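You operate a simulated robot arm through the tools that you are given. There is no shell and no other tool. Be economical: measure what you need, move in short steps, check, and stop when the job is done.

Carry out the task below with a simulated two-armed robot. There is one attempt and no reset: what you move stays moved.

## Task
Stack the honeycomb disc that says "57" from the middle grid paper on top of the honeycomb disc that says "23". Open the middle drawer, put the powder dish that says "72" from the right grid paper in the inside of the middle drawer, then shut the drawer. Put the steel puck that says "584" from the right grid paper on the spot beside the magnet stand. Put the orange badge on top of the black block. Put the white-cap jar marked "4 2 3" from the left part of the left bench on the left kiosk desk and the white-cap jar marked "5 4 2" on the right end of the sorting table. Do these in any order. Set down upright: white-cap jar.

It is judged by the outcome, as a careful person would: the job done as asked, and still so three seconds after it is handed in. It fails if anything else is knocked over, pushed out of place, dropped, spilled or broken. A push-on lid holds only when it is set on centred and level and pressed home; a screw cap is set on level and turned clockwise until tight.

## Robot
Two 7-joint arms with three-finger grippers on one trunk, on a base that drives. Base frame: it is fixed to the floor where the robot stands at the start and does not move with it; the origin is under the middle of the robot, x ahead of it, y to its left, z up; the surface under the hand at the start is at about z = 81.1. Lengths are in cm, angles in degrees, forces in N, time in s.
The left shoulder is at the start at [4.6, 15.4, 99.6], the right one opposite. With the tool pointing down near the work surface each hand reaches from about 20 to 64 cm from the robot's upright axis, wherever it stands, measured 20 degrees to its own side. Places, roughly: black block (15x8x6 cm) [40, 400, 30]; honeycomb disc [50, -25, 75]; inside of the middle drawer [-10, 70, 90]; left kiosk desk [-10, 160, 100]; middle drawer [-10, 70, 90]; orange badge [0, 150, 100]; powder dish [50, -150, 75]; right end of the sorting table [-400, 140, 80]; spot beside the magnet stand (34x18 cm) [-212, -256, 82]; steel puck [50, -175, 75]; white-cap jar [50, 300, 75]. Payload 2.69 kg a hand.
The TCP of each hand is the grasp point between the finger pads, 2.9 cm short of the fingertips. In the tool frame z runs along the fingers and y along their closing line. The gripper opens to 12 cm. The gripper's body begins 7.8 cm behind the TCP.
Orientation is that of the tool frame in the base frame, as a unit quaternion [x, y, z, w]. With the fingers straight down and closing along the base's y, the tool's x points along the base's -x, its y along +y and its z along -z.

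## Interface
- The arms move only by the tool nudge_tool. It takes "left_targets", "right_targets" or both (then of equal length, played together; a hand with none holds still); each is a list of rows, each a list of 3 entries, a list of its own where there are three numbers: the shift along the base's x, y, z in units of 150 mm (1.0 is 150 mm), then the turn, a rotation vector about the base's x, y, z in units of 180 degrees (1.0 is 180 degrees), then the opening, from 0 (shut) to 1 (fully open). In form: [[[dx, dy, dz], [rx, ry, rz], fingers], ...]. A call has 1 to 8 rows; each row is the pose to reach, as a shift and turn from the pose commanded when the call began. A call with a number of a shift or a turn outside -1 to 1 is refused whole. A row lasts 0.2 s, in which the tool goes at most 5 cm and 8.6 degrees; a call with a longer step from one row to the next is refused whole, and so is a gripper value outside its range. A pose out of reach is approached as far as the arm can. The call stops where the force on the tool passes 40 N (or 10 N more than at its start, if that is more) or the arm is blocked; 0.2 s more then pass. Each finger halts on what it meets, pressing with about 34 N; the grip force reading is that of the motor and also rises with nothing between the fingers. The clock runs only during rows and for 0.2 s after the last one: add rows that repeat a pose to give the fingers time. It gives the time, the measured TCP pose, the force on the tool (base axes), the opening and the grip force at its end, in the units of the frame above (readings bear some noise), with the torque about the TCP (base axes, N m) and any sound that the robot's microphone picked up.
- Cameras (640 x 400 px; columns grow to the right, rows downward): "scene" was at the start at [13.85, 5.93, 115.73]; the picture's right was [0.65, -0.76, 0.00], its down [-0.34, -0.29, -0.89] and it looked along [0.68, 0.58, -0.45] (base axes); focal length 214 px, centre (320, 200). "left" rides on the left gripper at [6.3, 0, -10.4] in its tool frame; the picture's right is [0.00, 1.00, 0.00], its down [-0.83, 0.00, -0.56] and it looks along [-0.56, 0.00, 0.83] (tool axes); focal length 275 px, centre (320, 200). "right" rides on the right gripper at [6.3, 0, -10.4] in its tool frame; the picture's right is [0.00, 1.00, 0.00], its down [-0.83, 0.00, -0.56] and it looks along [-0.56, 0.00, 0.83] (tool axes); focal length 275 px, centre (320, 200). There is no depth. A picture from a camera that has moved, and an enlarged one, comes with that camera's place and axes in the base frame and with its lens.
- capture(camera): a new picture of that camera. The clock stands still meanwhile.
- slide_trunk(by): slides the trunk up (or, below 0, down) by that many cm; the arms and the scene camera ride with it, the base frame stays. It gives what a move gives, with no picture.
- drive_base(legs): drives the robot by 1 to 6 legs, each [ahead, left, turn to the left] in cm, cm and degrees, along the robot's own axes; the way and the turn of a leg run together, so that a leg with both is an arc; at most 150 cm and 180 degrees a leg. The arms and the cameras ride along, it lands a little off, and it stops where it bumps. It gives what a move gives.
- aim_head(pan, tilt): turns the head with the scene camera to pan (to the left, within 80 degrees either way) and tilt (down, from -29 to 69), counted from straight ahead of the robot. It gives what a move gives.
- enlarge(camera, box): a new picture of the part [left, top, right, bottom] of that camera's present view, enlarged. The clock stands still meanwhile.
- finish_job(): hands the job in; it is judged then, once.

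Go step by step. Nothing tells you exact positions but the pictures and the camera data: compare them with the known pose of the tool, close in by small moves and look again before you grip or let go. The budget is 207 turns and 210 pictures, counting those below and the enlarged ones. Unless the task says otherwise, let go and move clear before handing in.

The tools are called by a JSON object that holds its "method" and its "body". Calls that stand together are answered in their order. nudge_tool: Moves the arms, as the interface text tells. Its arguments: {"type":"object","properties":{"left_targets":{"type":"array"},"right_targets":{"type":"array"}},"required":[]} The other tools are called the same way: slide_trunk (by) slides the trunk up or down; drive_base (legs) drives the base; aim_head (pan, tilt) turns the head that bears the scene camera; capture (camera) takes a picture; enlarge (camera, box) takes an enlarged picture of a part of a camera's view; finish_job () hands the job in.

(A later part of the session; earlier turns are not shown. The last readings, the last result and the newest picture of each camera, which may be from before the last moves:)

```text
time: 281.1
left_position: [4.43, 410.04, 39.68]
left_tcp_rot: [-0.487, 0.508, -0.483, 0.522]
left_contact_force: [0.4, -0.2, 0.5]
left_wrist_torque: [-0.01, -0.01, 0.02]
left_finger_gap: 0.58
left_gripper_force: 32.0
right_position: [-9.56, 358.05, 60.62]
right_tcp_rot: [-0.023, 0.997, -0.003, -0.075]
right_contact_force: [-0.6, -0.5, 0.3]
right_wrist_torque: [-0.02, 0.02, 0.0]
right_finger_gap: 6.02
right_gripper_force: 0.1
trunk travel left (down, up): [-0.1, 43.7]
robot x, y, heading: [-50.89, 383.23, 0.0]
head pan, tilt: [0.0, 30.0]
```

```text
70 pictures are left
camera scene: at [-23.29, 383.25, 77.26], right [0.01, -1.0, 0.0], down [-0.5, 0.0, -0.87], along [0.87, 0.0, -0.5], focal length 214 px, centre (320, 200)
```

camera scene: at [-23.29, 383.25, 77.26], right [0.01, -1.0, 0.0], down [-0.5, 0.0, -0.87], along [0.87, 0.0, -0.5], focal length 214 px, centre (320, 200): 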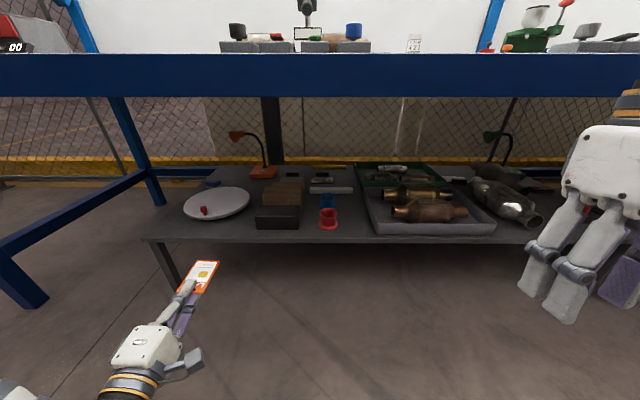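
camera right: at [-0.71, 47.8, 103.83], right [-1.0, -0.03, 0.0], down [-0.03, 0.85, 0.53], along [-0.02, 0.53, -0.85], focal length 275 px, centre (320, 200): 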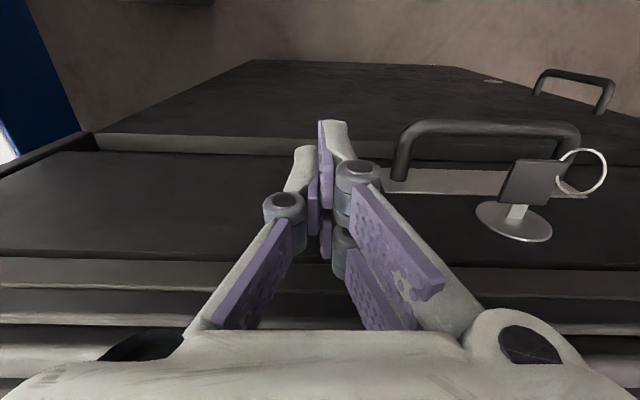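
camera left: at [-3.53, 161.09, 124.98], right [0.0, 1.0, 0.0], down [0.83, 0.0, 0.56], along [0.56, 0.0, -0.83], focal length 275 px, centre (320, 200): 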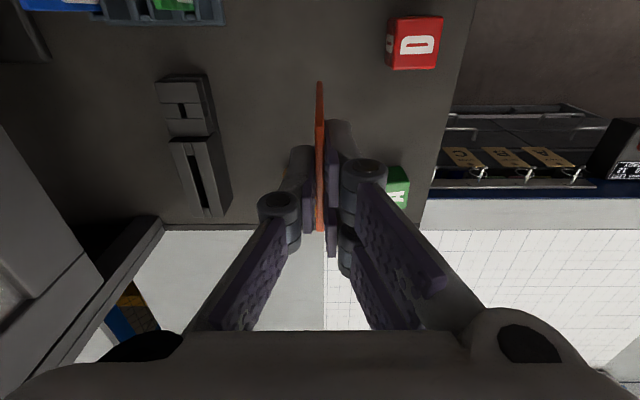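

Hand is flat at z≈39.6. Zooming on the block for precise location.

{"method": "enlarge", "body": {"camera": "scene", "box": [180, 160, 380, 285]}}

{"method": "capture", "body": {"camera": "left"}}

```text
3.20 times, centred on (280, 222) of scene
camera zoom: at [-23.29, 383.25, 77.26], right [0.01, -1.0, 0.0], down [-0.5, 0.0, -0.87], along [0.87, 0.0, -0.5], focal length 686 px, centre (448, 128)
```

zoom: 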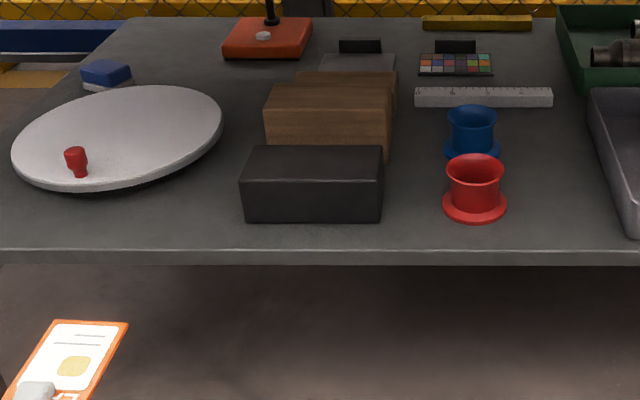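

```text
68 pictures are left
camera left: at [-5.88, 403.55, 39.12], right [0.01, 0.07, -1.0], down [-0.57, 0.82, 0.05], along [0.82, 0.57, 0.04], focal length 275 px, centre (320, 200)
```

left: 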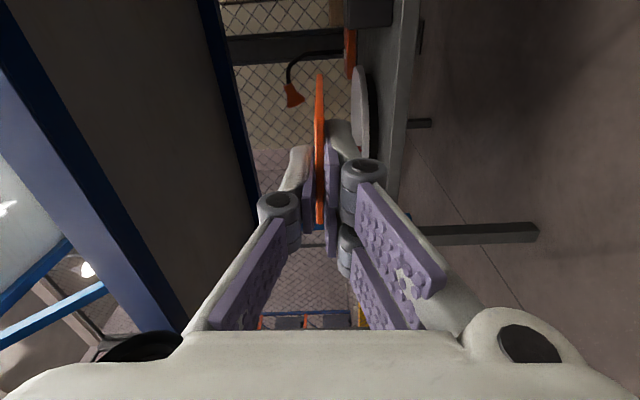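

Estimated block: front x≈36.7, y 390–405, top z≈36.2; shelf z≈31. Driving forward/right so the badge comes over the block's front.

{"method": "drive_base", "body": {"legs": [[0, -12, 0], [23, 0, 0]]}}

{"method": "capture", "body": {"camera": "left"}}

{"method": "capture", "body": {"camera": "scene"}}

```text
time: 284.1
left_position: [27.63, 398.27, 39.55]
left_tcp_rot: [-0.487, 0.507, -0.482, 0.523]
left_contact_force: [-0.3, -0.6, 0.1]
left_wrist_torque: [-0.02, 0.01, -0.01]
left_finger_gap: 0.59
left_gripper_force: 32.1
right_position: [13.87, 346.36, 60.59]
right_tcp_rot: [-0.023, 0.997, -0.002, -0.076]
right_contact_force: [-0.5, -1.0, 0.4]
right_wrist_torque: [0.0, 0.0, 0.01]
right_finger_gap: 6.02
right_gripper_force: 0.1
trunk travel left (down, up): [-0.1, 43.7]
robot x, y, heading: [-27.45, 371.6, 0.4]
head pan, tilt: [0.0, 30.0]
```

```text
67 pictures are left
camera left: at [17.37, 391.79, 39.12], right [0.01, 0.07, -1.0], down [-0.57, 0.82, 0.05], along [0.82, 0.57, 0.04], focal length 275 px, centre (320, 200)
```

left: 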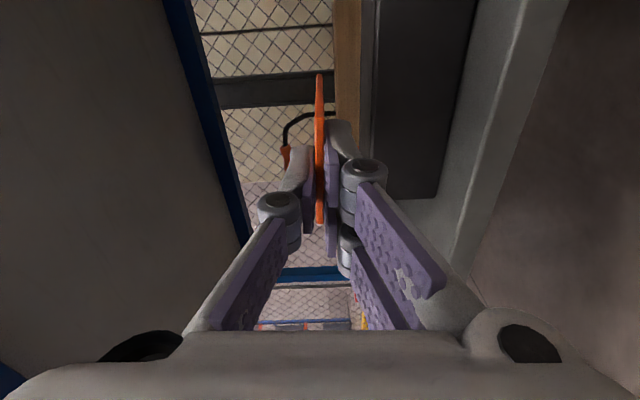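

```text
66 pictures are left
camera scene: at [0.01, 371.46, 77.27], right [0.01, -1.0, 0.0], down [-0.5, 0.0, -0.87], along [0.87, 0.01, -0.5], focal length 214 px, centre (320, 200)
```

scene: 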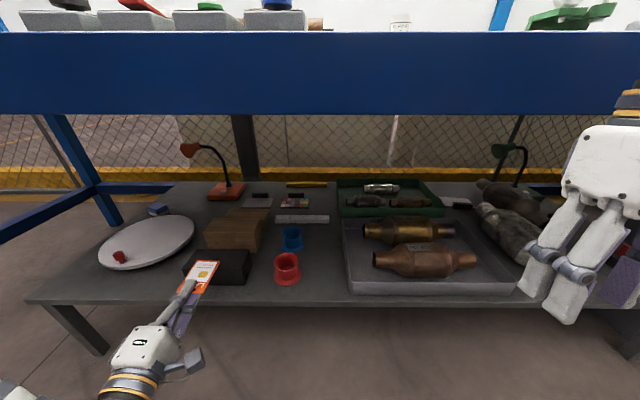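

The wrist view gives the block's front at x≈39.2, top z≈34.9, left end y≈407. Moving the badge over it, slightly above, with a slight nose-down tilt.

{"method": "nudge_tool", "body": {"left_targets": [[[0.15, 0.04, 0], [0, 0.01, 0], 0], [[0.3, 0.08, -0.05], [0, 0.015, 0], 0], [[0.45, 0.08, -0.1], [0, 0.015, 0], 0], [[0.545, 0.08, -0.14], [0, 0.015, 0], 0], [[0.545, 0.08, -0.14], [0, 0.015, 0], 0]]}}

{"method": "capture", "body": {"camera": "left"}}

{"method": "enlarge", "body": {"camera": "scene", "box": [130, 210, 290, 310]}}

```text
time: 285.2
left_position: [35.64, 399.61, 37.51]
left_tcp_rot: [-0.498, 0.519, -0.471, 0.51]
left_contact_force: [-1.3, -0.7, 5.9]
left_wrist_torque: [-0.11, -0.1, -0.01]
left_finger_gap: 0.58
left_gripper_force: 31.6
right_position: [13.73, 346.39, 60.56]
right_tcp_rot: [-0.023, 0.997, -0.003, -0.074]
right_contact_force: [-0.1, 0.4, -0.1]
right_wrist_torque: [-0.03, -0.03, 0.01]
right_finger_gap: 6.01
right_gripper_force: 0.1
trunk travel left (down, up): [-0.1, 43.7]
robot x, y, heading: [-27.67, 371.17, 0.4]
head pan, tilt: [0.0, 30.0]
```

```text
65 pictures are left
camera left: at [25.46, 392.96, 37.59], right [-0.04, 0.07, -1.0], down [-0.57, 0.82, 0.07], along [0.82, 0.57, 0.01], focal length 275 px, centre (320, 200)
```

left: 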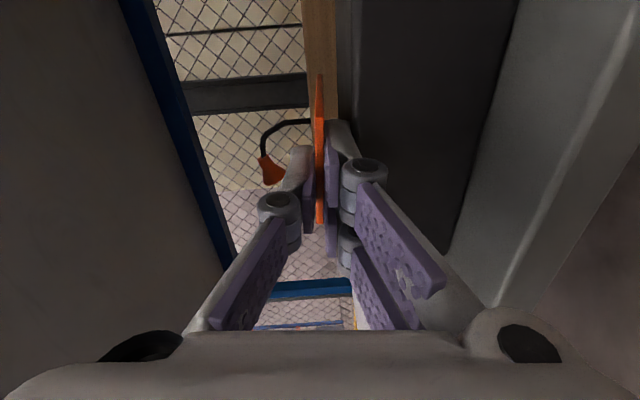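

```text
4.00 times, centred on (210, 260) of scene
camera zoom: at [-0.02, 371.45, 77.28], right [0.01, -1.0, 0.0], down [-0.5, 0.0, -0.87], along [0.87, 0.01, -0.5], focal length 858 px, centre (760, -40)
```

zoom: 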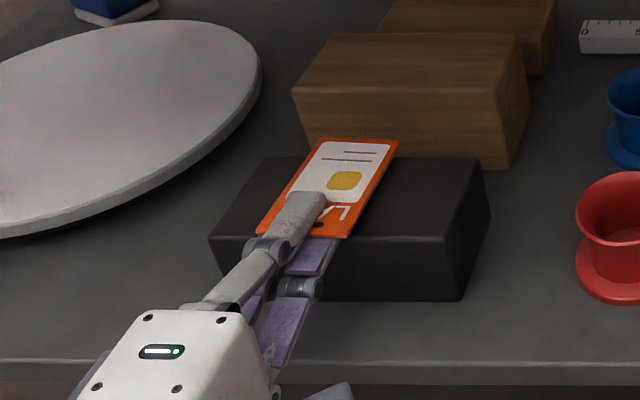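

There's light contact, likely the lower prong on the block's front edge. Backing off 0.9 cm, then lowering until the badge rests on the block.

{"method": "nudge_tool", "body": {"left_targets": [[[-0.06, 0, 0.01], [0, 0, 0], 0], [[-0.06, 0, 0.01], [0, 0, 0], 0], [[-0.06, 0, -0.04], [0, 0, 0], 0], [[-0.06, 0, -0.08], [0, 0, 0], 0]]}}

{"method": "enlarge", "body": {"camera": "scene", "box": [130, 210, 290, 310]}}

```text
time: 286.2
left_position: [35.08, 399.48, 37.5]
left_tcp_rot: [-0.493, 0.512, -0.478, 0.516]
left_contact_force: [0.3, -0.7, 12.8]
left_wrist_torque: [-0.26, -0.23, -0.02]
left_finger_gap: 0.57
left_gripper_force: 31.4
right_position: [13.71, 346.26, 60.55]
right_tcp_rot: [-0.024, 0.997, -0.002, -0.074]
right_contact_force: [0.4, -0.4, -0.2]
right_wrist_torque: [0.01, -0.01, -0.02]
right_finger_gap: 6.01
right_gripper_force: 0.1
trunk travel left (down, up): [-0.1, 43.7]
robot x, y, heading: [-27.5, 370.96, 0.5]
head pan, tilt: [0.0, 30.0]
stopped in row 4 (left hand): the force on the tool passed its limit at 45 N (the readings are from after the stop); the commanded pose is now the measured one
```

```text
4.00 times, centred on (210, 260) of scene
camera zoom: at [-0.09, 371.45, 77.29], right [0.01, -1.0, 0.0], down [-0.5, 0.0, -0.87], along [0.87, 0.01, -0.5], focal length 858 px, centre (760, -40)
```

zoom: 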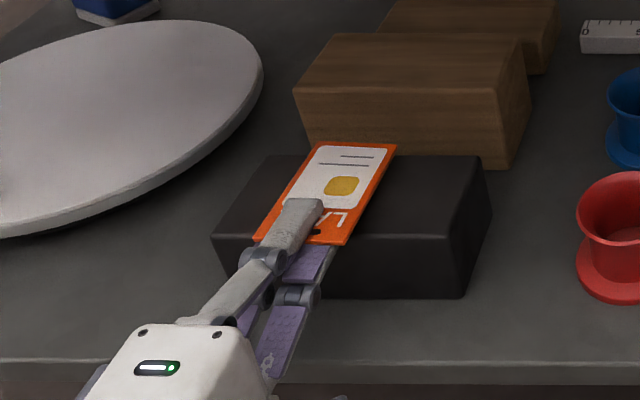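

Contact is under the lower prong at x≈36.9, so the block front is nearer than thought (≈36.5, top ≈36.2). Raising slightly, retreating 2 cm, then lowering.

{"method": "nudge_tool", "body": {"left_targets": [[[0, 0, 0.03], [0, 0, 0], 0], [[-0.07, 0, 0.03], [0, 0, 0], 0], [[-0.13, 0, 0.03], [0, 0, 0], 0], [[-0.13, 0, 0], [0, 0, 0], 0], [[-0.13, 0, -0.04], [0, 0, 0], 0], [[-0.13, 0, -0.06], [0, 0, 0], 0]]}}

{"method": "capture", "body": {"camera": "left"}}

{"method": "enlarge", "body": {"camera": "scene", "box": [130, 210, 290, 310]}}

```text
time: 287.6
left_position: [33.14, 399.52, 36.35]
left_tcp_rot: [-0.494, 0.514, -0.476, 0.514]
left_contact_force: [-0.7, 0.6, 2.5]
left_wrist_torque: [-0.09, -0.23, 0.0]
left_finger_gap: 0.6
left_gripper_force: 31.8
right_position: [13.94, 346.33, 60.51]
right_tcp_rot: [-0.025, 0.997, -0.003, -0.075]
right_contact_force: [0.0, -0.4, -0.4]
right_wrist_torque: [0.04, 0.02, -0.02]
right_finger_gap: 6.0
right_gripper_force: 0.0
trunk travel left (down, up): [-0.1, 43.7]
robot x, y, heading: [-27.3, 371.03, 0.4]
head pan, tilt: [0.0, 30.0]
```

```text
62 pictures are left
camera left: at [22.89, 392.99, 36.25], right [-0.02, 0.06, -1.0], down [-0.57, 0.82, 0.06], along [0.82, 0.57, 0.02], focal length 275 px, centre (320, 200)
```

left: 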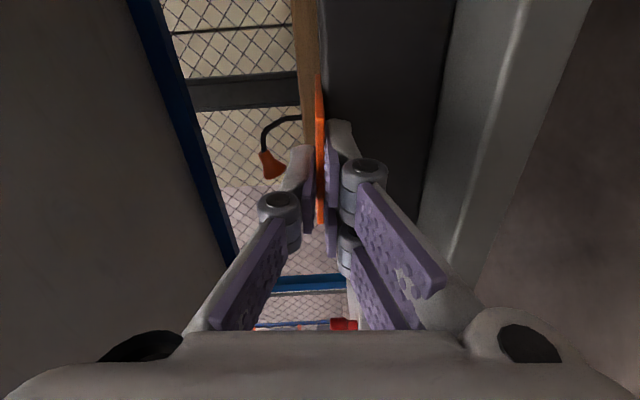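

```text
4.00 times, centred on (210, 260) of scene
camera zoom: at [-0.03, 371.47, 77.27], right [0.01, -1.0, 0.0], down [-0.5, 0.0, -0.87], along [0.87, 0.01, -0.5], focal length 858 px, centre (760, -40)
```

zoom: 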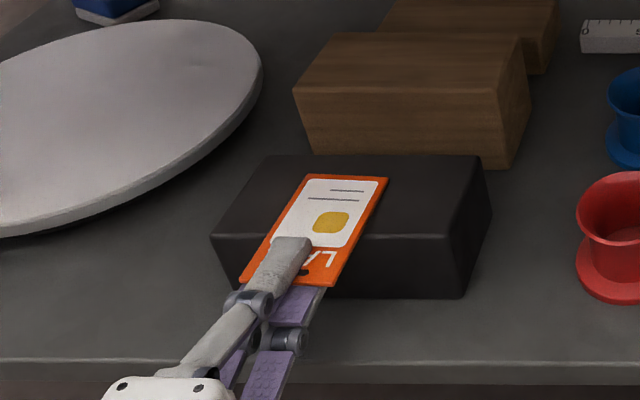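

The badge rests on the block with about 4.5 cm overlap. I'll nudge in 0.4 cm, press slightly level, then release with a small opening.

{"method": "nudge_tool", "body": {"left_targets": [[[0.02, 0, 0], [0, 0, 0], 0], [[0.025, 0, -0.008], [0, 0, 0], 0], [[0.025, 0, -0.008], [0, 0, 0], 0.08], [[0.025, 0, -0.008], [0, 0, 0], 0.15], [[0.025, 0, -0.008], [0, 0, 0], 0.2], [[0.025, 0, -0.008], [0, 0, 0], 0.2]]}}

{"method": "enlarge", "body": {"camera": "scene", "box": [130, 210, 290, 310]}}

{"method": "capture", "body": {"camera": "left"}}

```text
time: 289.0
left_position: [33.65, 399.41, 36.24]
left_tcp_rot: [-0.495, 0.514, -0.476, 0.514]
left_contact_force: [0.6, -0.5, 0.2]
left_wrist_torque: [0.03, 0.03, -0.03]
left_finger_gap: 2.39
left_gripper_force: 0.1
right_position: [13.93, 346.43, 60.57]
right_tcp_rot: [-0.024, 0.997, -0.002, -0.075]
right_contact_force: [0.1, 0.5, 0.1]
right_wrist_torque: [0.01, 0.03, -0.03]
right_finger_gap: 6.01
right_gripper_force: 0.0
trunk travel left (down, up): [-0.1, 43.7]
robot x, y, heading: [-27.73, 371.74, 0.4]
head pan, tilt: [0.0, 30.0]
```

```text
4.00 times, centred on (210, 260) of scene
camera zoom: at [-0.01, 371.47, 77.27], right [0.01, -1.0, 0.0], down [-0.5, 0.0, -0.87], along [0.87, 0.01, -0.5], focal length 858 px, centre (760, -40)
```

zoom: 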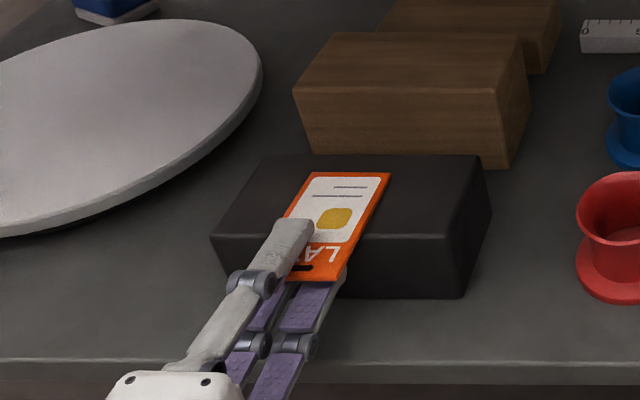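

```text
59 pictures are left
camera left: at [23.32, 392.96, 36.07], right [-0.02, 0.06, -1.0], down [-0.57, 0.82, 0.06], along [0.82, 0.57, 0.02], focal length 275 px, centre (320, 200)
```

left: 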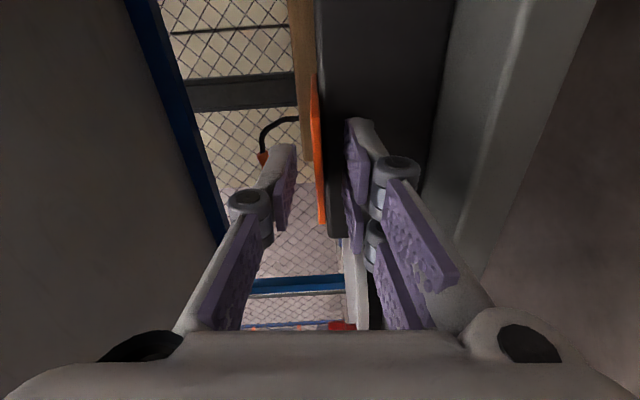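

The badge lies flat, fingers clear of it. Retreating, closing the fingers, then pushing the badge's rear edge forward ~2 cm for better support.

{"method": "nudge_tool", "body": {"left_targets": [[[-0.1, 0, 0], [0, 0, 0], 0.2], [[-0.25, 0, 0], [0, 0, 0], 0.2], [[-0.3, 0, 0.035], [0, 0, 0], 0.1], [[-0.3, 0, 0.035], [0, 0, 0], 0], [[-0.3, 0, 0.035], [0, 0, 0], 0]]}}

{"method": "enlarge", "body": {"camera": "scene", "box": [130, 210, 290, 310]}}

```text
time: 290.2
left_position: [29.03, 399.41, 36.67]
left_tcp_rot: [-0.494, 0.515, -0.475, 0.514]
left_contact_force: [0.1, -0.3, -0.6]
left_wrist_torque: [-0.01, 0.03, -0.05]
left_finger_gap: 0.0
left_gripper_force: 28.4
right_position: [13.77, 346.39, 60.61]
right_tcp_rot: [-0.024, 0.997, -0.002, -0.075]
right_contact_force: [-0.1, 0.6, 0.5]
right_wrist_torque: [-0.02, 0.0, 0.0]
right_finger_gap: 5.99
right_gripper_force: 0.1
trunk travel left (down, up): [-0.1, 43.7]
robot x, y, heading: [-27.43, 371.1, 0.4]
head pan, tilt: [0.0, 30.0]
```

```text
4.00 times, centred on (210, 260) of scene
camera zoom: at [-0.01, 371.47, 77.27], right [0.01, -1.0, 0.0], down [-0.5, 0.0, -0.87], along [0.87, 0.01, -0.5], focal length 858 px, centre (760, -40)
```

zoom: 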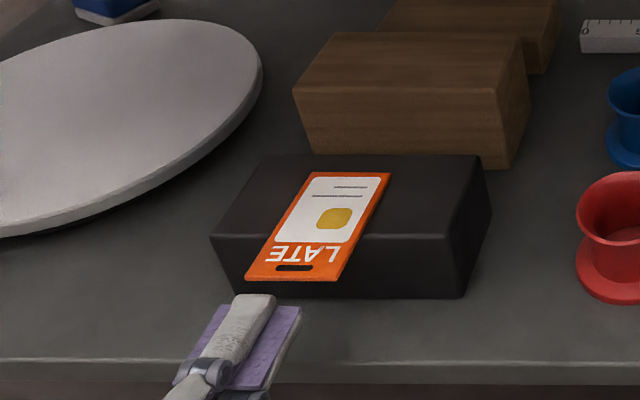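

Badge sits stably. Pushing it forward so the rear is near the block's front edge.

{"method": "nudge_tool", "body": {"left_targets": [[[0.08, -0.02, 0], [0, 0, 0], 0], [[0.14, -0.02, 0], [0, 0, 0], 0], [[0.19, -0.02, 0], [0, 0, 0], 0], [[0.24, -0.02, 0], [0, 0, 0], 0], [[0.28, -0.02, 0], [0, 0, 0], 0]]}}

{"method": "enlarge", "body": {"camera": "scene", "box": [130, 210, 290, 310]}}

```text
time: 291.4
left_position: [33.35, 399.35, 36.84]
left_tcp_rot: [-0.495, 0.514, -0.476, 0.514]
left_contact_force: [-0.4, 0.0, -0.2]
left_wrist_torque: [0.02, 0.01, 0.01]
left_finger_gap: 0.0
left_gripper_force: 28.4
right_position: [13.91, 346.21, 60.61]
right_tcp_rot: [-0.024, 0.997, -0.003, -0.074]
right_contact_force: [0.6, 0.7, -0.8]
right_wrist_torque: [-0.02, -0.01, -0.06]
right_finger_gap: 6.0
right_gripper_force: 0.1
trunk travel left (down, up): [-0.1, 43.7]
robot x, y, heading: [-27.31, 370.93, 0.3]
head pan, tilt: [0.0, 30.0]
```

```text
4.00 times, centred on (210, 260) of scene
camera zoom: at [-0.01, 371.47, 77.27], right [0.01, -1.0, 0.0], down [-0.5, 0.0, -0.87], along [0.87, 0.01, -0.5], focal length 858 px, centre (760, -40)
```

zoom: 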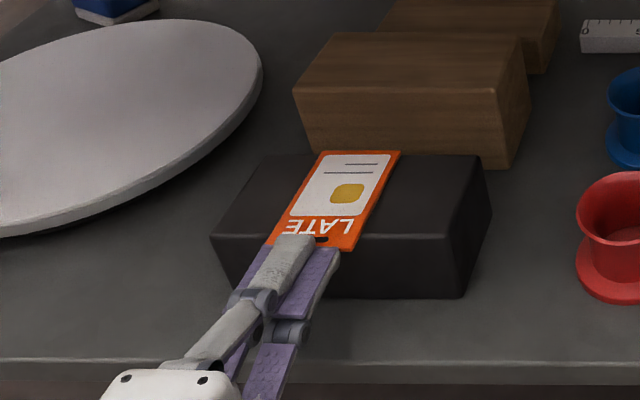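

The badge lies properly on the black block. Retreating, backing off, raising the trunk, and returning the hand to fingers-down.

{"method": "nudge_tool", "body": {"left_targets": [[[-0.2, 0, 0], [0, 0, 0], 0], [[-0.5, 0, 0.02], [0, 0, 0], 0], [[-0.8, 0, 0.03], [0, 0, 0], 0]]}}

{"method": "drive_base", "body": {"legs": [[-22, 0, 0]]}}

{"method": "slide_trunk", "body": {"by": 38}}

{"method": "nudge_tool", "body": {"left_targets": [[[0, 0, 0.1], [0.0274, 0.0274, -0.0274], 0.3], [[0, 0, 0.2], [0.0548, 0.0548, -0.0548], 0.3], [[0, 0, 0.3], [0.0822, 0.0822, -0.0822], 0.3], [[0, 0, 0.4], [0.1096, 0.1096, -0.1096], 0.3], [[0, 0, 0.5], [0.137, 0.137, -0.137], 0.5], [[0, 0, 0.6], [0.1644, 0.1644, -0.1644], 0.6], [[0, 0, 0.7], [0.1918, 0.1918, -0.1918], 0.6], [[0, 0, 0.8], [0.2192, 0.2192, -0.2192], 0.6]]}}

{"method": "nudge_tool", "body": {"left_targets": [[[0, 0, 0], [0.0237, 0.0237, -0.0237], 0.6], [[0, 0, 0], [0.0474, 0.0474, -0.0474], 0.6], [[0, 0, 0], [0.0711, 0.0711, -0.0711], 0.6], [[0, 0, 0], [0.0948, 0.0948, -0.0948], 0.6], [[0, 0, 0], [0.1185, 0.1185, -0.1185], 0.6], [[0, 0, 0], [0.1422, 0.1422, -0.1422], 0.6], [[0, 0, 0], [0.1658, 0.1658, -0.1658], 0.6]]}}

{"method": "aim_head", "body": {"pan": -30, "tilt": 25}}

{"method": "capture", "body": {"camera": "scene"}}

```text
time: 292.2
left_position: [21.35, 398.88, 37.23]
left_tcp_rot: [-0.495, 0.515, -0.476, 0.514]
left_contact_force: [0.0, 0.3, -0.1]
left_wrist_torque: [0.04, 0.0, -0.02]
left_finger_gap: 0.0
left_gripper_force: 28.5
right_position: [13.75, 346.31, 60.58]
right_tcp_rot: [-0.025, 0.997, -0.003, -0.074]
right_contact_force: [-0.5, 0.2, 0.2]
right_wrist_torque: [0.0, 0.01, 0.01]
right_finger_gap: 5.97
right_gripper_force: 0.1
trunk travel left (down, up): [-0.1, 43.7]
robot x, y, heading: [-27.41, 371.46, 0.3]
head pan, tilt: [0.0, 30.0]
```

```text
time: 293.9
left_position: [-0.78, 398.8, 37.2]
left_tcp_rot: [-0.495, 0.514, -0.475, 0.514]
left_contact_force: [0.5, 0.1, 0.0]
left_wrist_torque: [0.01, -0.02, -0.02]
left_finger_gap: 0.0
left_gripper_force: 28.2
right_position: [-8.39, 346.2, 60.59]
right_tcp_rot: [-0.023, 0.997, -0.003, -0.076]
right_contact_force: [-0.5, 0.6, 0.1]
right_wrist_torque: [-0.02, 0.0, 0.01]
right_finger_gap: 5.99
right_gripper_force: 0.1
trunk travel left (down, up): [-0.1, 43.7]
robot x, y, heading: [-49.74, 370.88, 0.5]
head pan, tilt: [0.0, 30.0]
```

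```text
time: 297.5
left_position: [-0.89, 398.8, 75.16]
left_tcp_rot: [-0.495, 0.515, -0.475, 0.514]
left_contact_force: [1.2, -0.5, -0.7]
left_wrist_torque: [0.02, -0.03, 0.01]
left_finger_gap: 0.0
left_gripper_force: 28.1
right_position: [-8.23, 346.24, 98.44]
right_tcp_rot: [-0.025, 0.997, -0.003, -0.075]
right_contact_force: [0.6, 0.0, -0.9]
right_wrist_torque: [0.02, 0.01, -0.02]
right_finger_gap: 6.0
right_gripper_force: 0.0
trunk travel left (down, up): [-38.1, 5.7]
robot x, y, heading: [-48.91, 371.12, 0.5]
head pan, tilt: [0.0, 30.0]
```

```text
time: 299.3
left_position: [-0.74, 398.92, 87.38]
left_tcp_rot: [-0.23, 0.907, -0.231, 0.266]
left_contact_force: [0.5, 0.5, 0.2]
left_wrist_torque: [0.0, 0.0, -0.01]
left_finger_gap: 7.19
left_gripper_force: 0.0
right_position: [-8.3, 346.12, 98.5]
right_tcp_rot: [-0.025, 0.997, -0.003, -0.075]
right_contact_force: [0.5, 0.5, 0.2]
right_wrist_torque: [0.01, 0.04, -0.03]
right_finger_gap: 5.99
right_gripper_force: 0.0
trunk travel left (down, up): [-38.1, 5.7]
robot x, y, heading: [-49.23, 371.29, 0.4]
head pan, tilt: [0.0, 30.0]
```

```text
time: 300.9
left_position: [-0.8, 398.89, 87.24]
left_tcp_rot: [0.03, 0.999, 0.011, 0.009]
left_contact_force: [-0.3, 1.2, 0.2]
left_wrist_torque: [-0.01, 0.02, -0.03]
left_finger_gap: 7.2
left_gripper_force: 0.1
right_position: [-8.22, 346.2, 98.52]
right_tcp_rot: [-0.024, 0.997, -0.002, -0.075]
right_contact_force: [-0.1, 0.3, 0.3]
right_wrist_torque: [0.01, -0.01, -0.04]
right_finger_gap: 6.0
right_gripper_force: 0.0
trunk travel left (down, up): [-38.1, 5.7]
robot x, y, heading: [-49.48, 371.01, 0.7]
head pan, tilt: [0.0, 30.0]
```

```text
time: 301.9
left_position: [-0.87, 398.83, 87.29]
left_tcp_rot: [0.028, 0.999, 0.01, 0.01]
left_contact_force: [-0.9, 0.4, 0.1]
left_wrist_torque: [0.0, 0.02, 0.04]
left_finger_gap: 7.24
left_gripper_force: 0.1
right_position: [-8.33, 346.26, 98.53]
right_tcp_rot: [-0.024, 0.997, -0.003, -0.075]
right_contact_force: [-0.8, -0.4, 0.2]
right_wrist_torque: [-0.03, 0.03, 0.03]
right_finger_gap: 6.0
right_gripper_force: 0.0
trunk travel left (down, up): [-38.1, 5.7]
robot x, y, heading: [-49.14, 370.96, 0.6]
head pan, tilt: [-30.0, 25.0]
```

```text
56 pictures are left
camera scene: at [-35.56, 366.61, 117.92], right [-0.49, -0.87, 0.0], down [-0.37, 0.21, -0.91], along [0.79, -0.45, -0.42], focal length 214 px, centre (320, 200)
```

scene: 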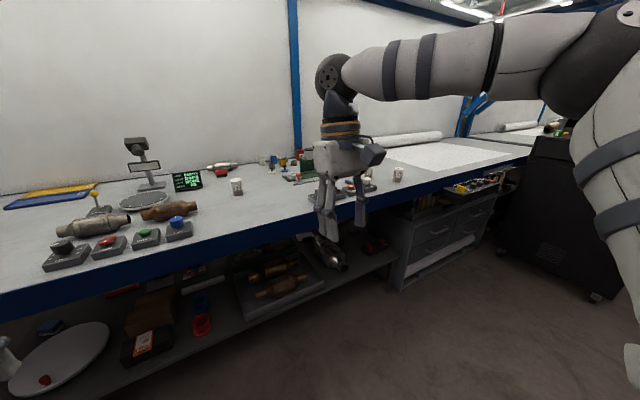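

Now the jars: zooming to read their labels.

{"method": "enlarge", "body": {"camera": "scene", "box": [200, 140, 330, 220]}}

{"method": "enlarge", "body": {"camera": "scene", "box": [330, 150, 430, 212]}}

```text
4.92 times, centred on (265, 180) of scene
camera zoom: at [-35.56, 366.61, 117.92], right [-0.49, -0.87, 0.0], down [-0.37, 0.21, -0.91], along [0.79, -0.45, -0.42], focal length 1056 px, centre (591, 298)
```

zoom: 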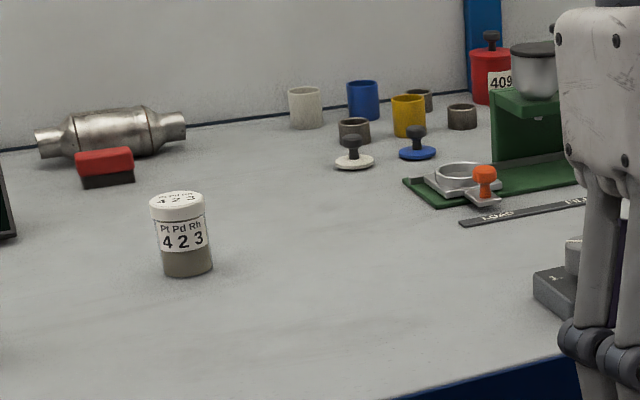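

```text
6.40 times, centred on (380, 181) of scene
camera zoom: at [-35.56, 366.61, 117.92], right [-0.49, -0.87, 0.0], down [-0.37, 0.21, -0.91], along [0.79, -0.45, -0.42], focal length 1373 px, centre (-64, 322)
```

zoom: 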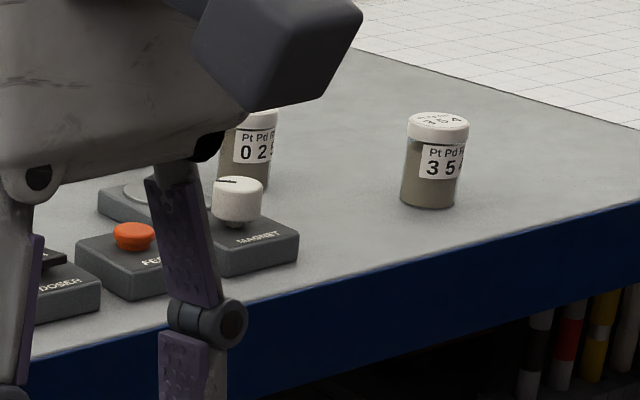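

Jar 423 is at about (56.7,355). The others read 025 and 354; jar 542 must be elsewhere. I'll raise/level the hands and move to y≈336 in front of the bench to look.

{"method": "nudge_tool", "body": {"left_targets": [[[0, 0, 0.3], [0, 0, 0.015], 0.7], [[-0.1, 0, 0.6], [0, 0, 0.018], 0.7], [[-0.3, 0, 0.9], [0, 0, 0.018], 0.7], [[-0.5, 0, 1], [0, 0, 0.018], 0.7]], "right_targets": [[[0, 0, 0.15], [0, -0.045, 0], 0.7], [[0, 0, 0.3], [0, -0.048, -0.015], 0.7], [[0, 0, 0.5], [0, -0.048, -0.015], 0.7], [[0, 0, 0.5], [0, -0.048, -0.015], 0.7]]}}

{"method": "drive_base", "body": {"legs": [[0, -36, 0], [43, 0, 0]]}}

{"method": "aim_head", "body": {"pan": -45, "tilt": 25}}

{"method": "capture", "body": {"camera": "scene"}}

{"method": "capture", "body": {"camera": "right"}}

```text
refused: row 3 steps farther than a row can; nothing moved
```

```text
time: 307.5
left_position: [43.04, 363.36, 87.2]
left_tcp_rot: [0.029, 0.999, 0.01, 0.01]
left_contact_force: [-0.8, -0.1, 0.0]
left_wrist_torque: [0.0, 0.03, 0.0]
left_finger_gap: 7.21
left_gripper_force: 0.0
right_position: [35.47, 310.62, 98.43]
right_tcp_rot: [-0.024, 0.997, -0.003, -0.075]
right_contact_force: [-0.2, 0.7, -0.4]
right_wrist_torque: [0.01, 0.01, -0.01]
right_finger_gap: 6.0
right_gripper_force: 0.1
trunk travel left (down, up): [-38.1, 5.7]
robot x, y, heading: [-5.81, 335.4, 0.6]
head pan, tilt: [-30.0, 25.0]
```

```text
time: 308.2
left_position: [42.97, 363.34, 87.21]
left_tcp_rot: [0.03, 0.999, 0.01, 0.009]
left_contact_force: [-0.3, 0.6, 0.5]
left_wrist_torque: [0.0, -0.01, 0.0]
left_finger_gap: 7.18
left_gripper_force: 0.1
right_position: [35.45, 310.73, 98.61]
right_tcp_rot: [-0.024, 0.997, -0.003, -0.075]
right_contact_force: [0.3, -0.2, 0.5]
right_wrist_torque: [-0.01, 0.0, -0.02]
right_finger_gap: 6.0
right_gripper_force: 0.0
trunk travel left (down, up): [-38.1, 5.7]
robot x, y, heading: [-5.56, 336.09, 0.3]
head pan, tilt: [-45.0, 25.0]
```

```text
53 pictures are left
camera scene: at [6.83, 329.24, 117.92], right [-0.7, -0.71, 0.0], down [-0.3, 0.3, -0.91], along [0.65, -0.64, -0.42], focal length 214 px, centre (320, 200)
```

scene: 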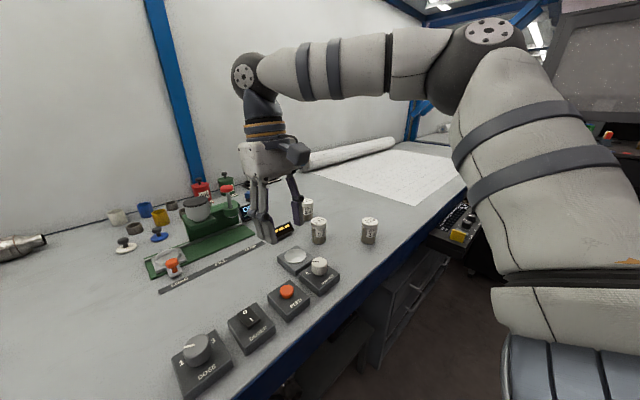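

```text
52 pictures are left
camera right: at [30.81, 310.48, 109.82], right [-0.05, 1.0, 0.0], down [0.9, 0.05, 0.43], along [0.43, 0.02, -0.9], focal length 275 px, centre (320, 200)
```

right: 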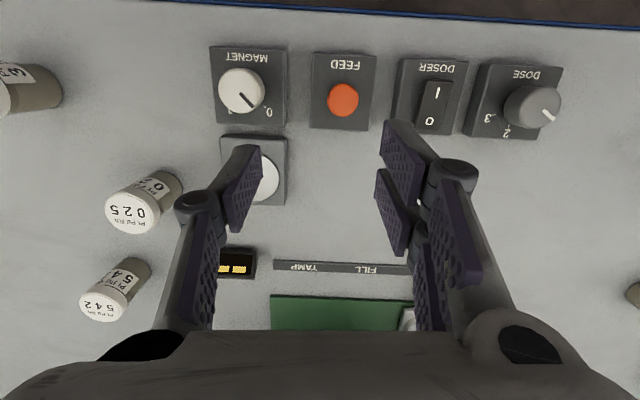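

Jar 542 is at about (53.8,288.8). First, raise both hands and level them, then get a look at jar 423 with the left hand.

{"method": "nudge_tool", "body": {"left_targets": [[[0, 0, 0.3], [0, 0, 0.015], 0.7], [[0, 0, 0.6], [0, 0, 0.018], 0.7], [[0.1, -0.2, 0.8], [0, 0, 0.018], 0.7], [[0.3, -0.45, 0.8], [0, 0, 0.018], 0.7], [[0.4, -0.5, 0.8], [0, 0, 0.018], 0.7]], "right_targets": [[[0, 0, 0.15], [0, -0.045, 0], 0.7], [[0, 0, 0.3], [0, -0.048, -0.015], 0.7], [[0, 0, 0.45], [0, -0.048, -0.015], 0.7], [[0, 0, 0.45], [0, -0.048, -0.015], 0.7], [[0, 0, 0.45], [0, -0.048, -0.015], 0.7]]}}

{"method": "drive_base", "body": {"legs": [[5, 0, 0]]}}

{"method": "capture", "body": {"camera": "left"}}

```text
time: 309.4
left_position: [49.2, 355.66, 99.38]
left_tcp_rot: [0.0, 1.0, 0.009, 0.01]
left_contact_force: [-0.5, -0.4, 0.1]
left_wrist_torque: [0.01, 0.0, 0.01]
left_finger_gap: 8.38
left_gripper_force: 0.1
right_position: [35.51, 310.82, 105.32]
right_tcp_rot: [0.0, 1.0, -0.003, 0.001]
right_contact_force: [-0.6, -0.3, 0.3]
right_wrist_torque: [-0.02, 0.0, 0.0]
right_finger_gap: 8.42
right_gripper_force: 0.0
trunk travel left (down, up): [-38.1, 5.7]
robot x, y, heading: [-5.92, 335.91, 0.6]
head pan, tilt: [-45.0, 25.0]
```

```text
time: 310.4
left_position: [54.25, 355.93, 99.28]
left_tcp_rot: [0.002, 1.0, 0.01, 0.009]
left_contact_force: [0.8, 0.8, -0.5]
left_wrist_torque: [0.03, 0.05, 0.03]
left_finger_gap: 8.38
left_gripper_force: 0.0
right_position: [40.66, 310.77, 105.13]
right_tcp_rot: [0.0, 1.0, -0.003, 0.0]
right_contact_force: [0.5, -0.2, 0.1]
right_wrist_torque: [-0.03, 0.03, 0.01]
right_finger_gap: 8.4
right_gripper_force: 0.1
trunk travel left (down, up): [-38.1, 5.7]
robot x, y, heading: [-0.42, 335.78, 0.5]
head pan, tilt: [-45.0, 25.0]
```

```text
51 pictures are left
camera left: at [47.87, 355.67, 109.71], right [0.01, 1.0, 0.02], down [0.82, -0.02, 0.57], along [0.57, 0.01, -0.82], focal length 275 px, centre (320, 200)
```

left: 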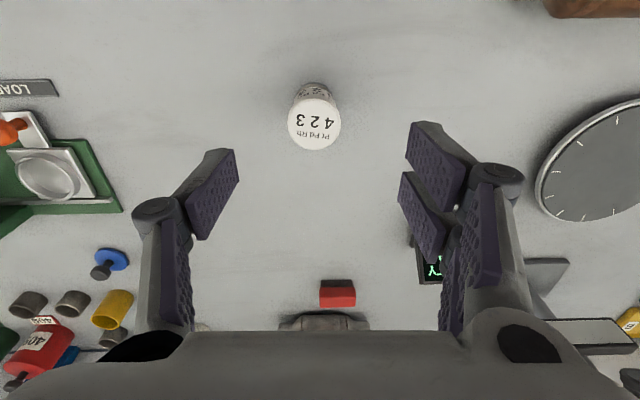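

Jar 423 cap at (55.1,355.5). Descending around it and closing.

{"method": "nudge_tool", "body": {"left_targets": [[[0.05, -0.025, -0.25], [0, 0, 0], 0.7], [[0.05, -0.025, -0.5], [0, 0, 0], 0.7], [[0.05, -0.025, -0.75], [0, 0, 0], 0.7], [[0.05, -0.025, -0.92], [0, 0, 0], 0.7], [[0.05, -0.025, -0.92], [0, 0, 0], 0.7]]}}

{"method": "capture", "body": {"camera": "left"}}

```text
time: 311.6
left_position: [54.87, 355.48, 85.6]
left_tcp_rot: [0.002, 1.0, 0.011, 0.01]
left_contact_force: [0.6, 0.6, 0.5]
left_wrist_torque: [0.0, 0.0, -0.02]
left_finger_gap: 8.4
left_gripper_force: 0.2
right_position: [40.45, 310.72, 105.27]
right_tcp_rot: [0.0, 1.0, -0.004, 0.001]
right_contact_force: [-0.1, -0.5, 0.5]
right_wrist_torque: [-0.01, 0.01, 0.03]
right_finger_gap: 8.41
right_gripper_force: 0.0
trunk travel left (down, up): [-38.1, 5.7]
robot x, y, heading: [-0.69, 335.64, 0.2]
head pan, tilt: [-45.0, 25.0]
```

```text
50 pictures are left
camera left: at [48.44, 355.27, 95.91], right [0.01, 1.0, 0.02], down [0.82, -0.02, 0.57], along [0.57, 0.01, -0.82], focal length 275 px, centre (320, 200)
```

left: 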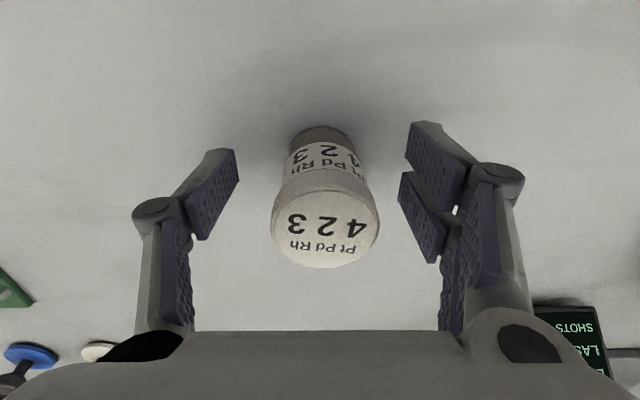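

Aligned. Closing on the jar.

{"method": "nudge_tool", "body": {"left_targets": [[[0, 0.015, 0], [0, 0, 0], 0.45], [[0, 0.015, 0], [0, 0, 0], 0.2], [[0, 0.015, 0], [0, 0, 0], 0], [[0, 0.015, 0], [0, 0, 0], 0], [[0, 0.015, 0.1], [0, 0, 0], 0], [[0, 0.015, 0.3], [0, 0, 0], 0], [[0, 0.015, 0.6], [0, 0, 0], 0], [[0, 0.015, 0.9], [0, 0, 0], 0]]}}

{"method": "capture", "body": {"camera": "left"}}

```text
time: 313.4
left_position: [54.93, 355.82, 99.06]
left_tcp_rot: [0.001, 1.0, 0.011, 0.009]
left_contact_force: [-1.0, 0.2, -1.3]
left_wrist_torque: [-0.01, 0.0, -0.02]
left_finger_gap: 4.11
left_gripper_force: 33.9
right_position: [40.4, 310.91, 105.3]
right_tcp_rot: [0.0, 1.0, -0.002, 0.001]
right_contact_force: [0.5, -0.1, 0.3]
right_wrist_torque: [0.04, 0.01, 0.01]
right_finger_gap: 8.38
right_gripper_force: 0.0
trunk travel left (down, up): [-38.1, 5.7]
robot x, y, heading: [-0.67, 335.27, 0.4]
head pan, tilt: [-45.0, 25.0]
```

```text
49 pictures are left
camera left: at [48.48, 355.61, 109.37], right [0.01, 1.0, 0.02], down [0.82, -0.02, 0.57], along [0.57, 0.01, -0.82], focal length 275 px, centre (320, 200)
```

left: 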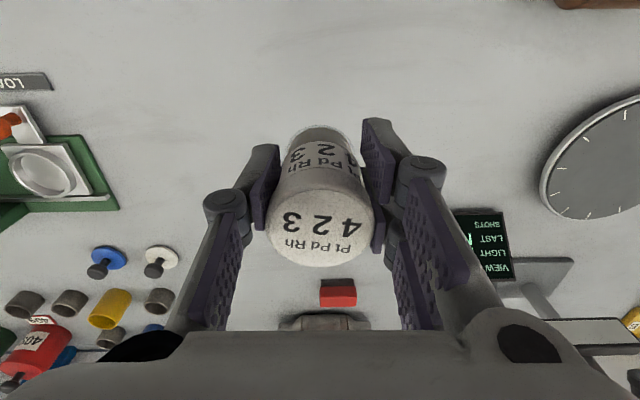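

Jar 423 held. Pulling the left hand in and driving right to reach jar 542.

{"method": "nudge_tool", "body": {"left_targets": [[[-0.25, 0, 0.1], [0, 0, 0], 0], [[-0.5, 0, 0.2], [0, 0, 0], 0], [[-0.75, 0, 0.3], [0, 0, 0], 0], [[-1, 0, 0.35], [0, 0, 0], 0]]}}

{"method": "drive_base", "body": {"legs": [[0, -31, -0.4]]}}

{"method": "nudge_tool", "body": {"right_targets": [[[0.2, 0.2, 0], [0, 0, 0], 0.65], [[0.4, 0.4, -0.05], [0, 0, 0], 0.65], [[0.6, 0.5, -0.2], [0, 0, 0], 0.65], [[0.7, 0.55, -0.35], [0, 0, 0], 0.65], [[0.7, 0.55, -0.35], [0, 0, 0], 0.65]]}}

{"method": "capture", "body": {"camera": "right"}}

```text
time: 314.4
left_position: [39.95, 355.83, 104.41]
left_tcp_rot: [0.001, 1.0, 0.011, 0.011]
left_contact_force: [-0.7, 0.3, -1.6]
left_wrist_torque: [-0.02, 0.02, -0.01]
left_finger_gap: 4.09
left_gripper_force: 34.2
right_position: [40.54, 310.74, 105.37]
right_tcp_rot: [0.0, 1.0, -0.003, 0.0]
right_contact_force: [0.2, 0.0, 0.4]
right_wrist_torque: [-0.03, -0.01, 0.04]
right_finger_gap: 8.4
right_gripper_force: 0.0
trunk travel left (down, up): [-38.1, 5.7]
robot x, y, heading: [-0.87, 336.02, 0.5]
head pan, tilt: [-45.0, 25.0]
```

```text
time: 317.3
left_position: [40.29, 324.6, 104.6]
left_tcp_rot: [0.003, 1.0, 0.01, 0.011]
left_contact_force: [0.3, 0.0, -1.4]
left_wrist_torque: [0.03, 0.05, 0.0]
left_finger_gap: 4.14
left_gripper_force: 34.1
right_position: [40.48, 279.53, 105.33]
right_tcp_rot: [0.003, 1.0, -0.003, 0.001]
right_contact_force: [0.6, 0.1, -0.2]
right_wrist_torque: [0.01, -0.01, 0.0]
right_finger_gap: 8.41
right_gripper_force: 0.0
trunk travel left (down, up): [-38.1, 5.7]
robot x, y, heading: [-0.43, 304.68, -0.0]
head pan, tilt: [-45.0, 25.0]
```

```text
time: 318.5
left_position: [40.09, 324.54, 104.58]
left_tcp_rot: [0.004, 1.0, 0.01, 0.01]
left_contact_force: [0.1, 0.0, -0.4]
left_wrist_torque: [-0.01, 0.01, -0.01]
left_finger_gap: 4.12
left_gripper_force: 33.6
right_position: [50.88, 287.7, 100.22]
right_tcp_rot: [0.003, 1.0, -0.002, 0.0]
right_contact_force: [-0.3, -0.7, -0.3]
right_wrist_torque: [0.03, 0.02, 0.02]
right_finger_gap: 7.79
right_gripper_force: 0.0
trunk travel left (down, up): [-38.1, 5.7]
robot x, y, heading: [0.02, 305.42, 0.1]
head pan, tilt: [-45.0, 25.0]
```

```text
48 pictures are left
camera right: at [44.52, 287.85, 110.64], right [0.0, 1.0, -0.01], down [0.83, 0.0, 0.56], along [0.56, 0.0, -0.83], focal length 275 px, centre (320, 200)
```

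right: 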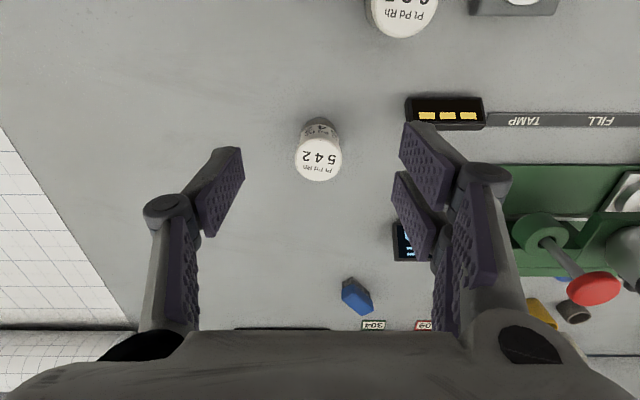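

Jar 542 cap at (54.95,287.7). Moving over it and descending.

{"method": "nudge_tool", "body": {"right_targets": [[[0.267, 0, -0.1], [0, 0, 0], 0.62], [[0.267, 0, -0.4], [0, 0, 0], 0.62], [[0.267, 0, -0.7], [0, 0, 0], 0.62], [[0.267, 0, -0.98], [0, 0, 0], 0.62], [[0.267, 0, -0.98], [0, 0, 0], 0.62]]}}

{"method": "capture", "body": {"camera": "right"}}

```text
time: 319.7
left_position: [40.24, 324.66, 104.5]
left_tcp_rot: [0.004, 1.0, 0.01, 0.01]
left_contact_force: [-0.4, 0.3, -0.3]
left_wrist_torque: [-0.01, -0.01, 0.01]
left_finger_gap: 4.1
left_gripper_force: 34.2
right_position: [54.85, 287.66, 85.51]
right_tcp_rot: [0.002, 1.0, -0.003, 0.001]
right_contact_force: [-0.5, -0.2, -1.2]
right_wrist_torque: [0.01, 0.0, 0.01]
right_finger_gap: 7.43
right_gripper_force: 0.0
trunk travel left (down, up): [-38.1, 5.7]
robot x, y, heading: [-0.43, 305.06, -0.3]
head pan, tilt: [-45.0, 25.0]
```

```text
47 pictures are left
camera right: at [48.51, 287.76, 95.9], right [0.0, 1.0, -0.01], down [0.83, 0.0, 0.56], along [0.56, -0.01, -0.83], focal length 275 px, centre (320, 200)
```

right: 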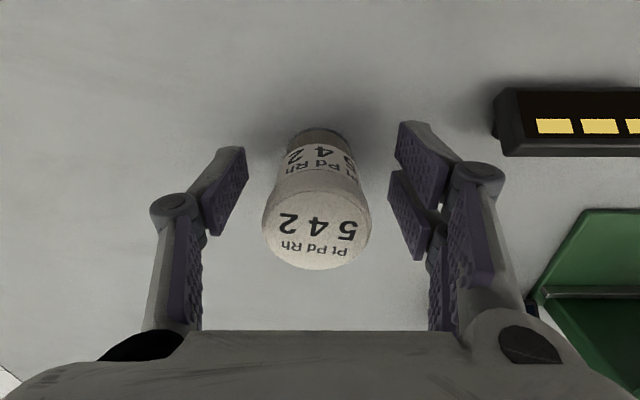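

Aligned. Closing and lifting.

{"method": "nudge_tool", "body": {"right_targets": [[[0, 0, 0], [0, 0, 0], 0.45], [[0, 0, 0], [0, 0, 0], 0.2], [[0, 0, 0], [0, 0, 0], 0], [[0, 0, 0], [0, 0, 0], 0], [[0, 0, 0.1], [0, 0, 0], 0], [[0, 0, 0.3], [0, 0, 0], 0], [[0, 0, 0.6], [0, 0, 0], 0], [[0, 0, 0.9], [0, 0, 0], 0]]}}

{"method": "nudge_tool", "body": {"right_targets": [[[-0.25, -0.05, 0.1], [0, 0, 0], 0], [[-0.5, -0.1, 0.2], [0, 0, 0], 0], [[-0.75, -0.15, 0.3], [0, 0, 0], 0], [[-1, -0.2, 0.35], [0, 0, 0], 0]]}}

{"method": "capture", "body": {"camera": "right"}}

```text
time: 321.5
left_position: [40.29, 324.51, 104.56]
left_tcp_rot: [0.004, 1.0, 0.011, 0.01]
left_contact_force: [0.2, 0.3, -0.4]
left_wrist_torque: [0.02, 0.01, -0.04]
left_finger_gap: 4.1
left_gripper_force: 34.0
right_position: [54.85, 287.94, 98.99]
right_tcp_rot: [0.003, 1.0, -0.003, 0.001]
right_contact_force: [0.1, -1.1, -1.0]
right_wrist_torque: [-0.01, 0.01, 0.0]
right_finger_gap: 4.13
right_gripper_force: 33.6
trunk travel left (down, up): [-38.1, 5.7]
robot x, y, heading: [-0.9, 305.19, 0.4]
head pan, tilt: [-45.0, 25.0]
```

```text
time: 322.5
left_position: [40.24, 324.47, 104.61]
left_tcp_rot: [0.004, 1.0, 0.01, 0.01]
left_contact_force: [-0.6, -0.5, -0.8]
left_wrist_torque: [0.0, 0.0, -0.02]
left_finger_gap: 4.08
left_gripper_force: 34.2
right_position: [39.72, 284.8, 104.16]
right_tcp_rot: [0.003, 1.0, -0.003, 0.002]
right_contact_force: [0.6, 0.2, 0.1]
right_wrist_torque: [0.02, -0.01, 0.03]
right_finger_gap: 4.11
right_gripper_force: 33.8
trunk travel left (down, up): [-38.1, 5.7]
robot x, y, heading: [-0.61, 304.85, -0.1]
head pan, tilt: [-45.0, 25.0]
```

```text
46 pictures are left
camera right: at [33.43, 284.93, 114.54], right [0.0, 1.0, -0.01], down [0.83, 0.0, 0.56], along [0.56, -0.01, -0.83], focal length 275 px, centre (320, 200)
```

right: 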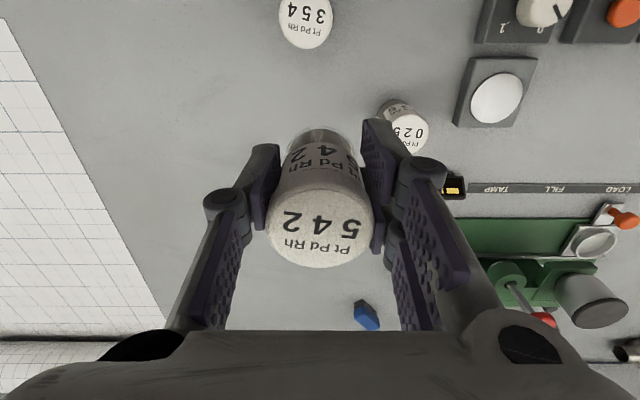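

Both jars held. Driving back to the left kiosk to place jar 423.

{"method": "drive_base", "body": {"legs": [[-44, 0, 0], [0, -79, 0], [0, 0, -90], [0, 21, 0]]}}

{"method": "slide_trunk", "body": {"by": 5.5}}

{"method": "aim_head", "body": {"pan": 0, "tilt": 35}}

{"method": "capture", "body": {"camera": "scene"}}

```text
time: 336.9
left_position: [-2.6, 185.64, 104.52]
left_tcp_rot: [0.705, 0.709, 0.001, 0.015]
left_contact_force: [1.2, -0.4, -0.3]
left_wrist_torque: [0.03, 0.03, 0.03]
left_finger_gap: 4.08
left_gripper_force: 33.6
right_position: [-42.06, 185.45, 104.17]
right_tcp_rot: [0.705, 0.71, -0.003, -0.002]
right_contact_force: [0.1, 0.6, -0.5]
right_wrist_torque: [0.05, 0.03, -0.03]
right_finger_gap: 4.08
right_gripper_force: 34.4
trunk travel left (down, up): [-38.1, 5.7]
robot x, y, heading: [-22.49, 226.27, -89.1]
head pan, tilt: [-45.0, 25.0]
```

```text
time: 337.9
left_position: [-2.47, 185.59, 109.81]
left_tcp_rot: [0.706, 0.709, 0.001, 0.014]
left_contact_force: [-0.1, -0.1, -1.5]
left_wrist_torque: [0.0, -0.05, 0.02]
left_finger_gap: 4.07
left_gripper_force: 33.8
right_position: [-42.27, 185.59, 109.52]
right_tcp_rot: [0.704, 0.71, -0.002, -0.002]
right_contact_force: [-0.6, -0.5, -0.7]
right_wrist_torque: [0.07, -0.02, -0.02]
right_finger_gap: 4.12
right_gripper_force: 34.3
trunk travel left (down, up): [-43.6, 0.2]
robot x, y, heading: [-22.76, 226.1, -89.2]
head pan, tilt: [-45.0, 25.0]
```

```text
time: 339.0
left_position: [-2.57, 185.62, 109.99]
left_tcp_rot: [0.706, 0.708, 0.001, 0.014]
left_contact_force: [1.3, -0.5, 0.1]
left_wrist_torque: [0.04, 0.0, 0.01]
left_finger_gap: 4.07
left_gripper_force: 33.6
right_position: [-42.18, 185.63, 109.46]
right_tcp_rot: [0.705, 0.71, -0.002, -0.001]
right_contact_force: [0.3, -0.1, -0.8]
right_wrist_torque: [0.02, 0.01, -0.03]
right_finger_gap: 4.09
right_gripper_force: 33.9
trunk travel left (down, up): [-43.6, 0.2]
robot x, y, heading: [-22.68, 226.29, -89.1]
head pan, tilt: [0.0, 35.0]
```

```text
45 pictures are left
camera scene: at [-22.76, 216.85, 122.57], right [-1.0, -0.01, 0.0], down [-0.01, 0.57, -0.82], along [0.01, -0.82, -0.57], focal length 214 px, centre (320, 200)
```

scene: 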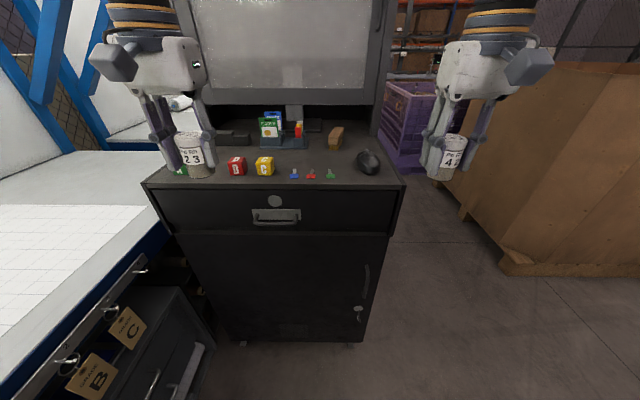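

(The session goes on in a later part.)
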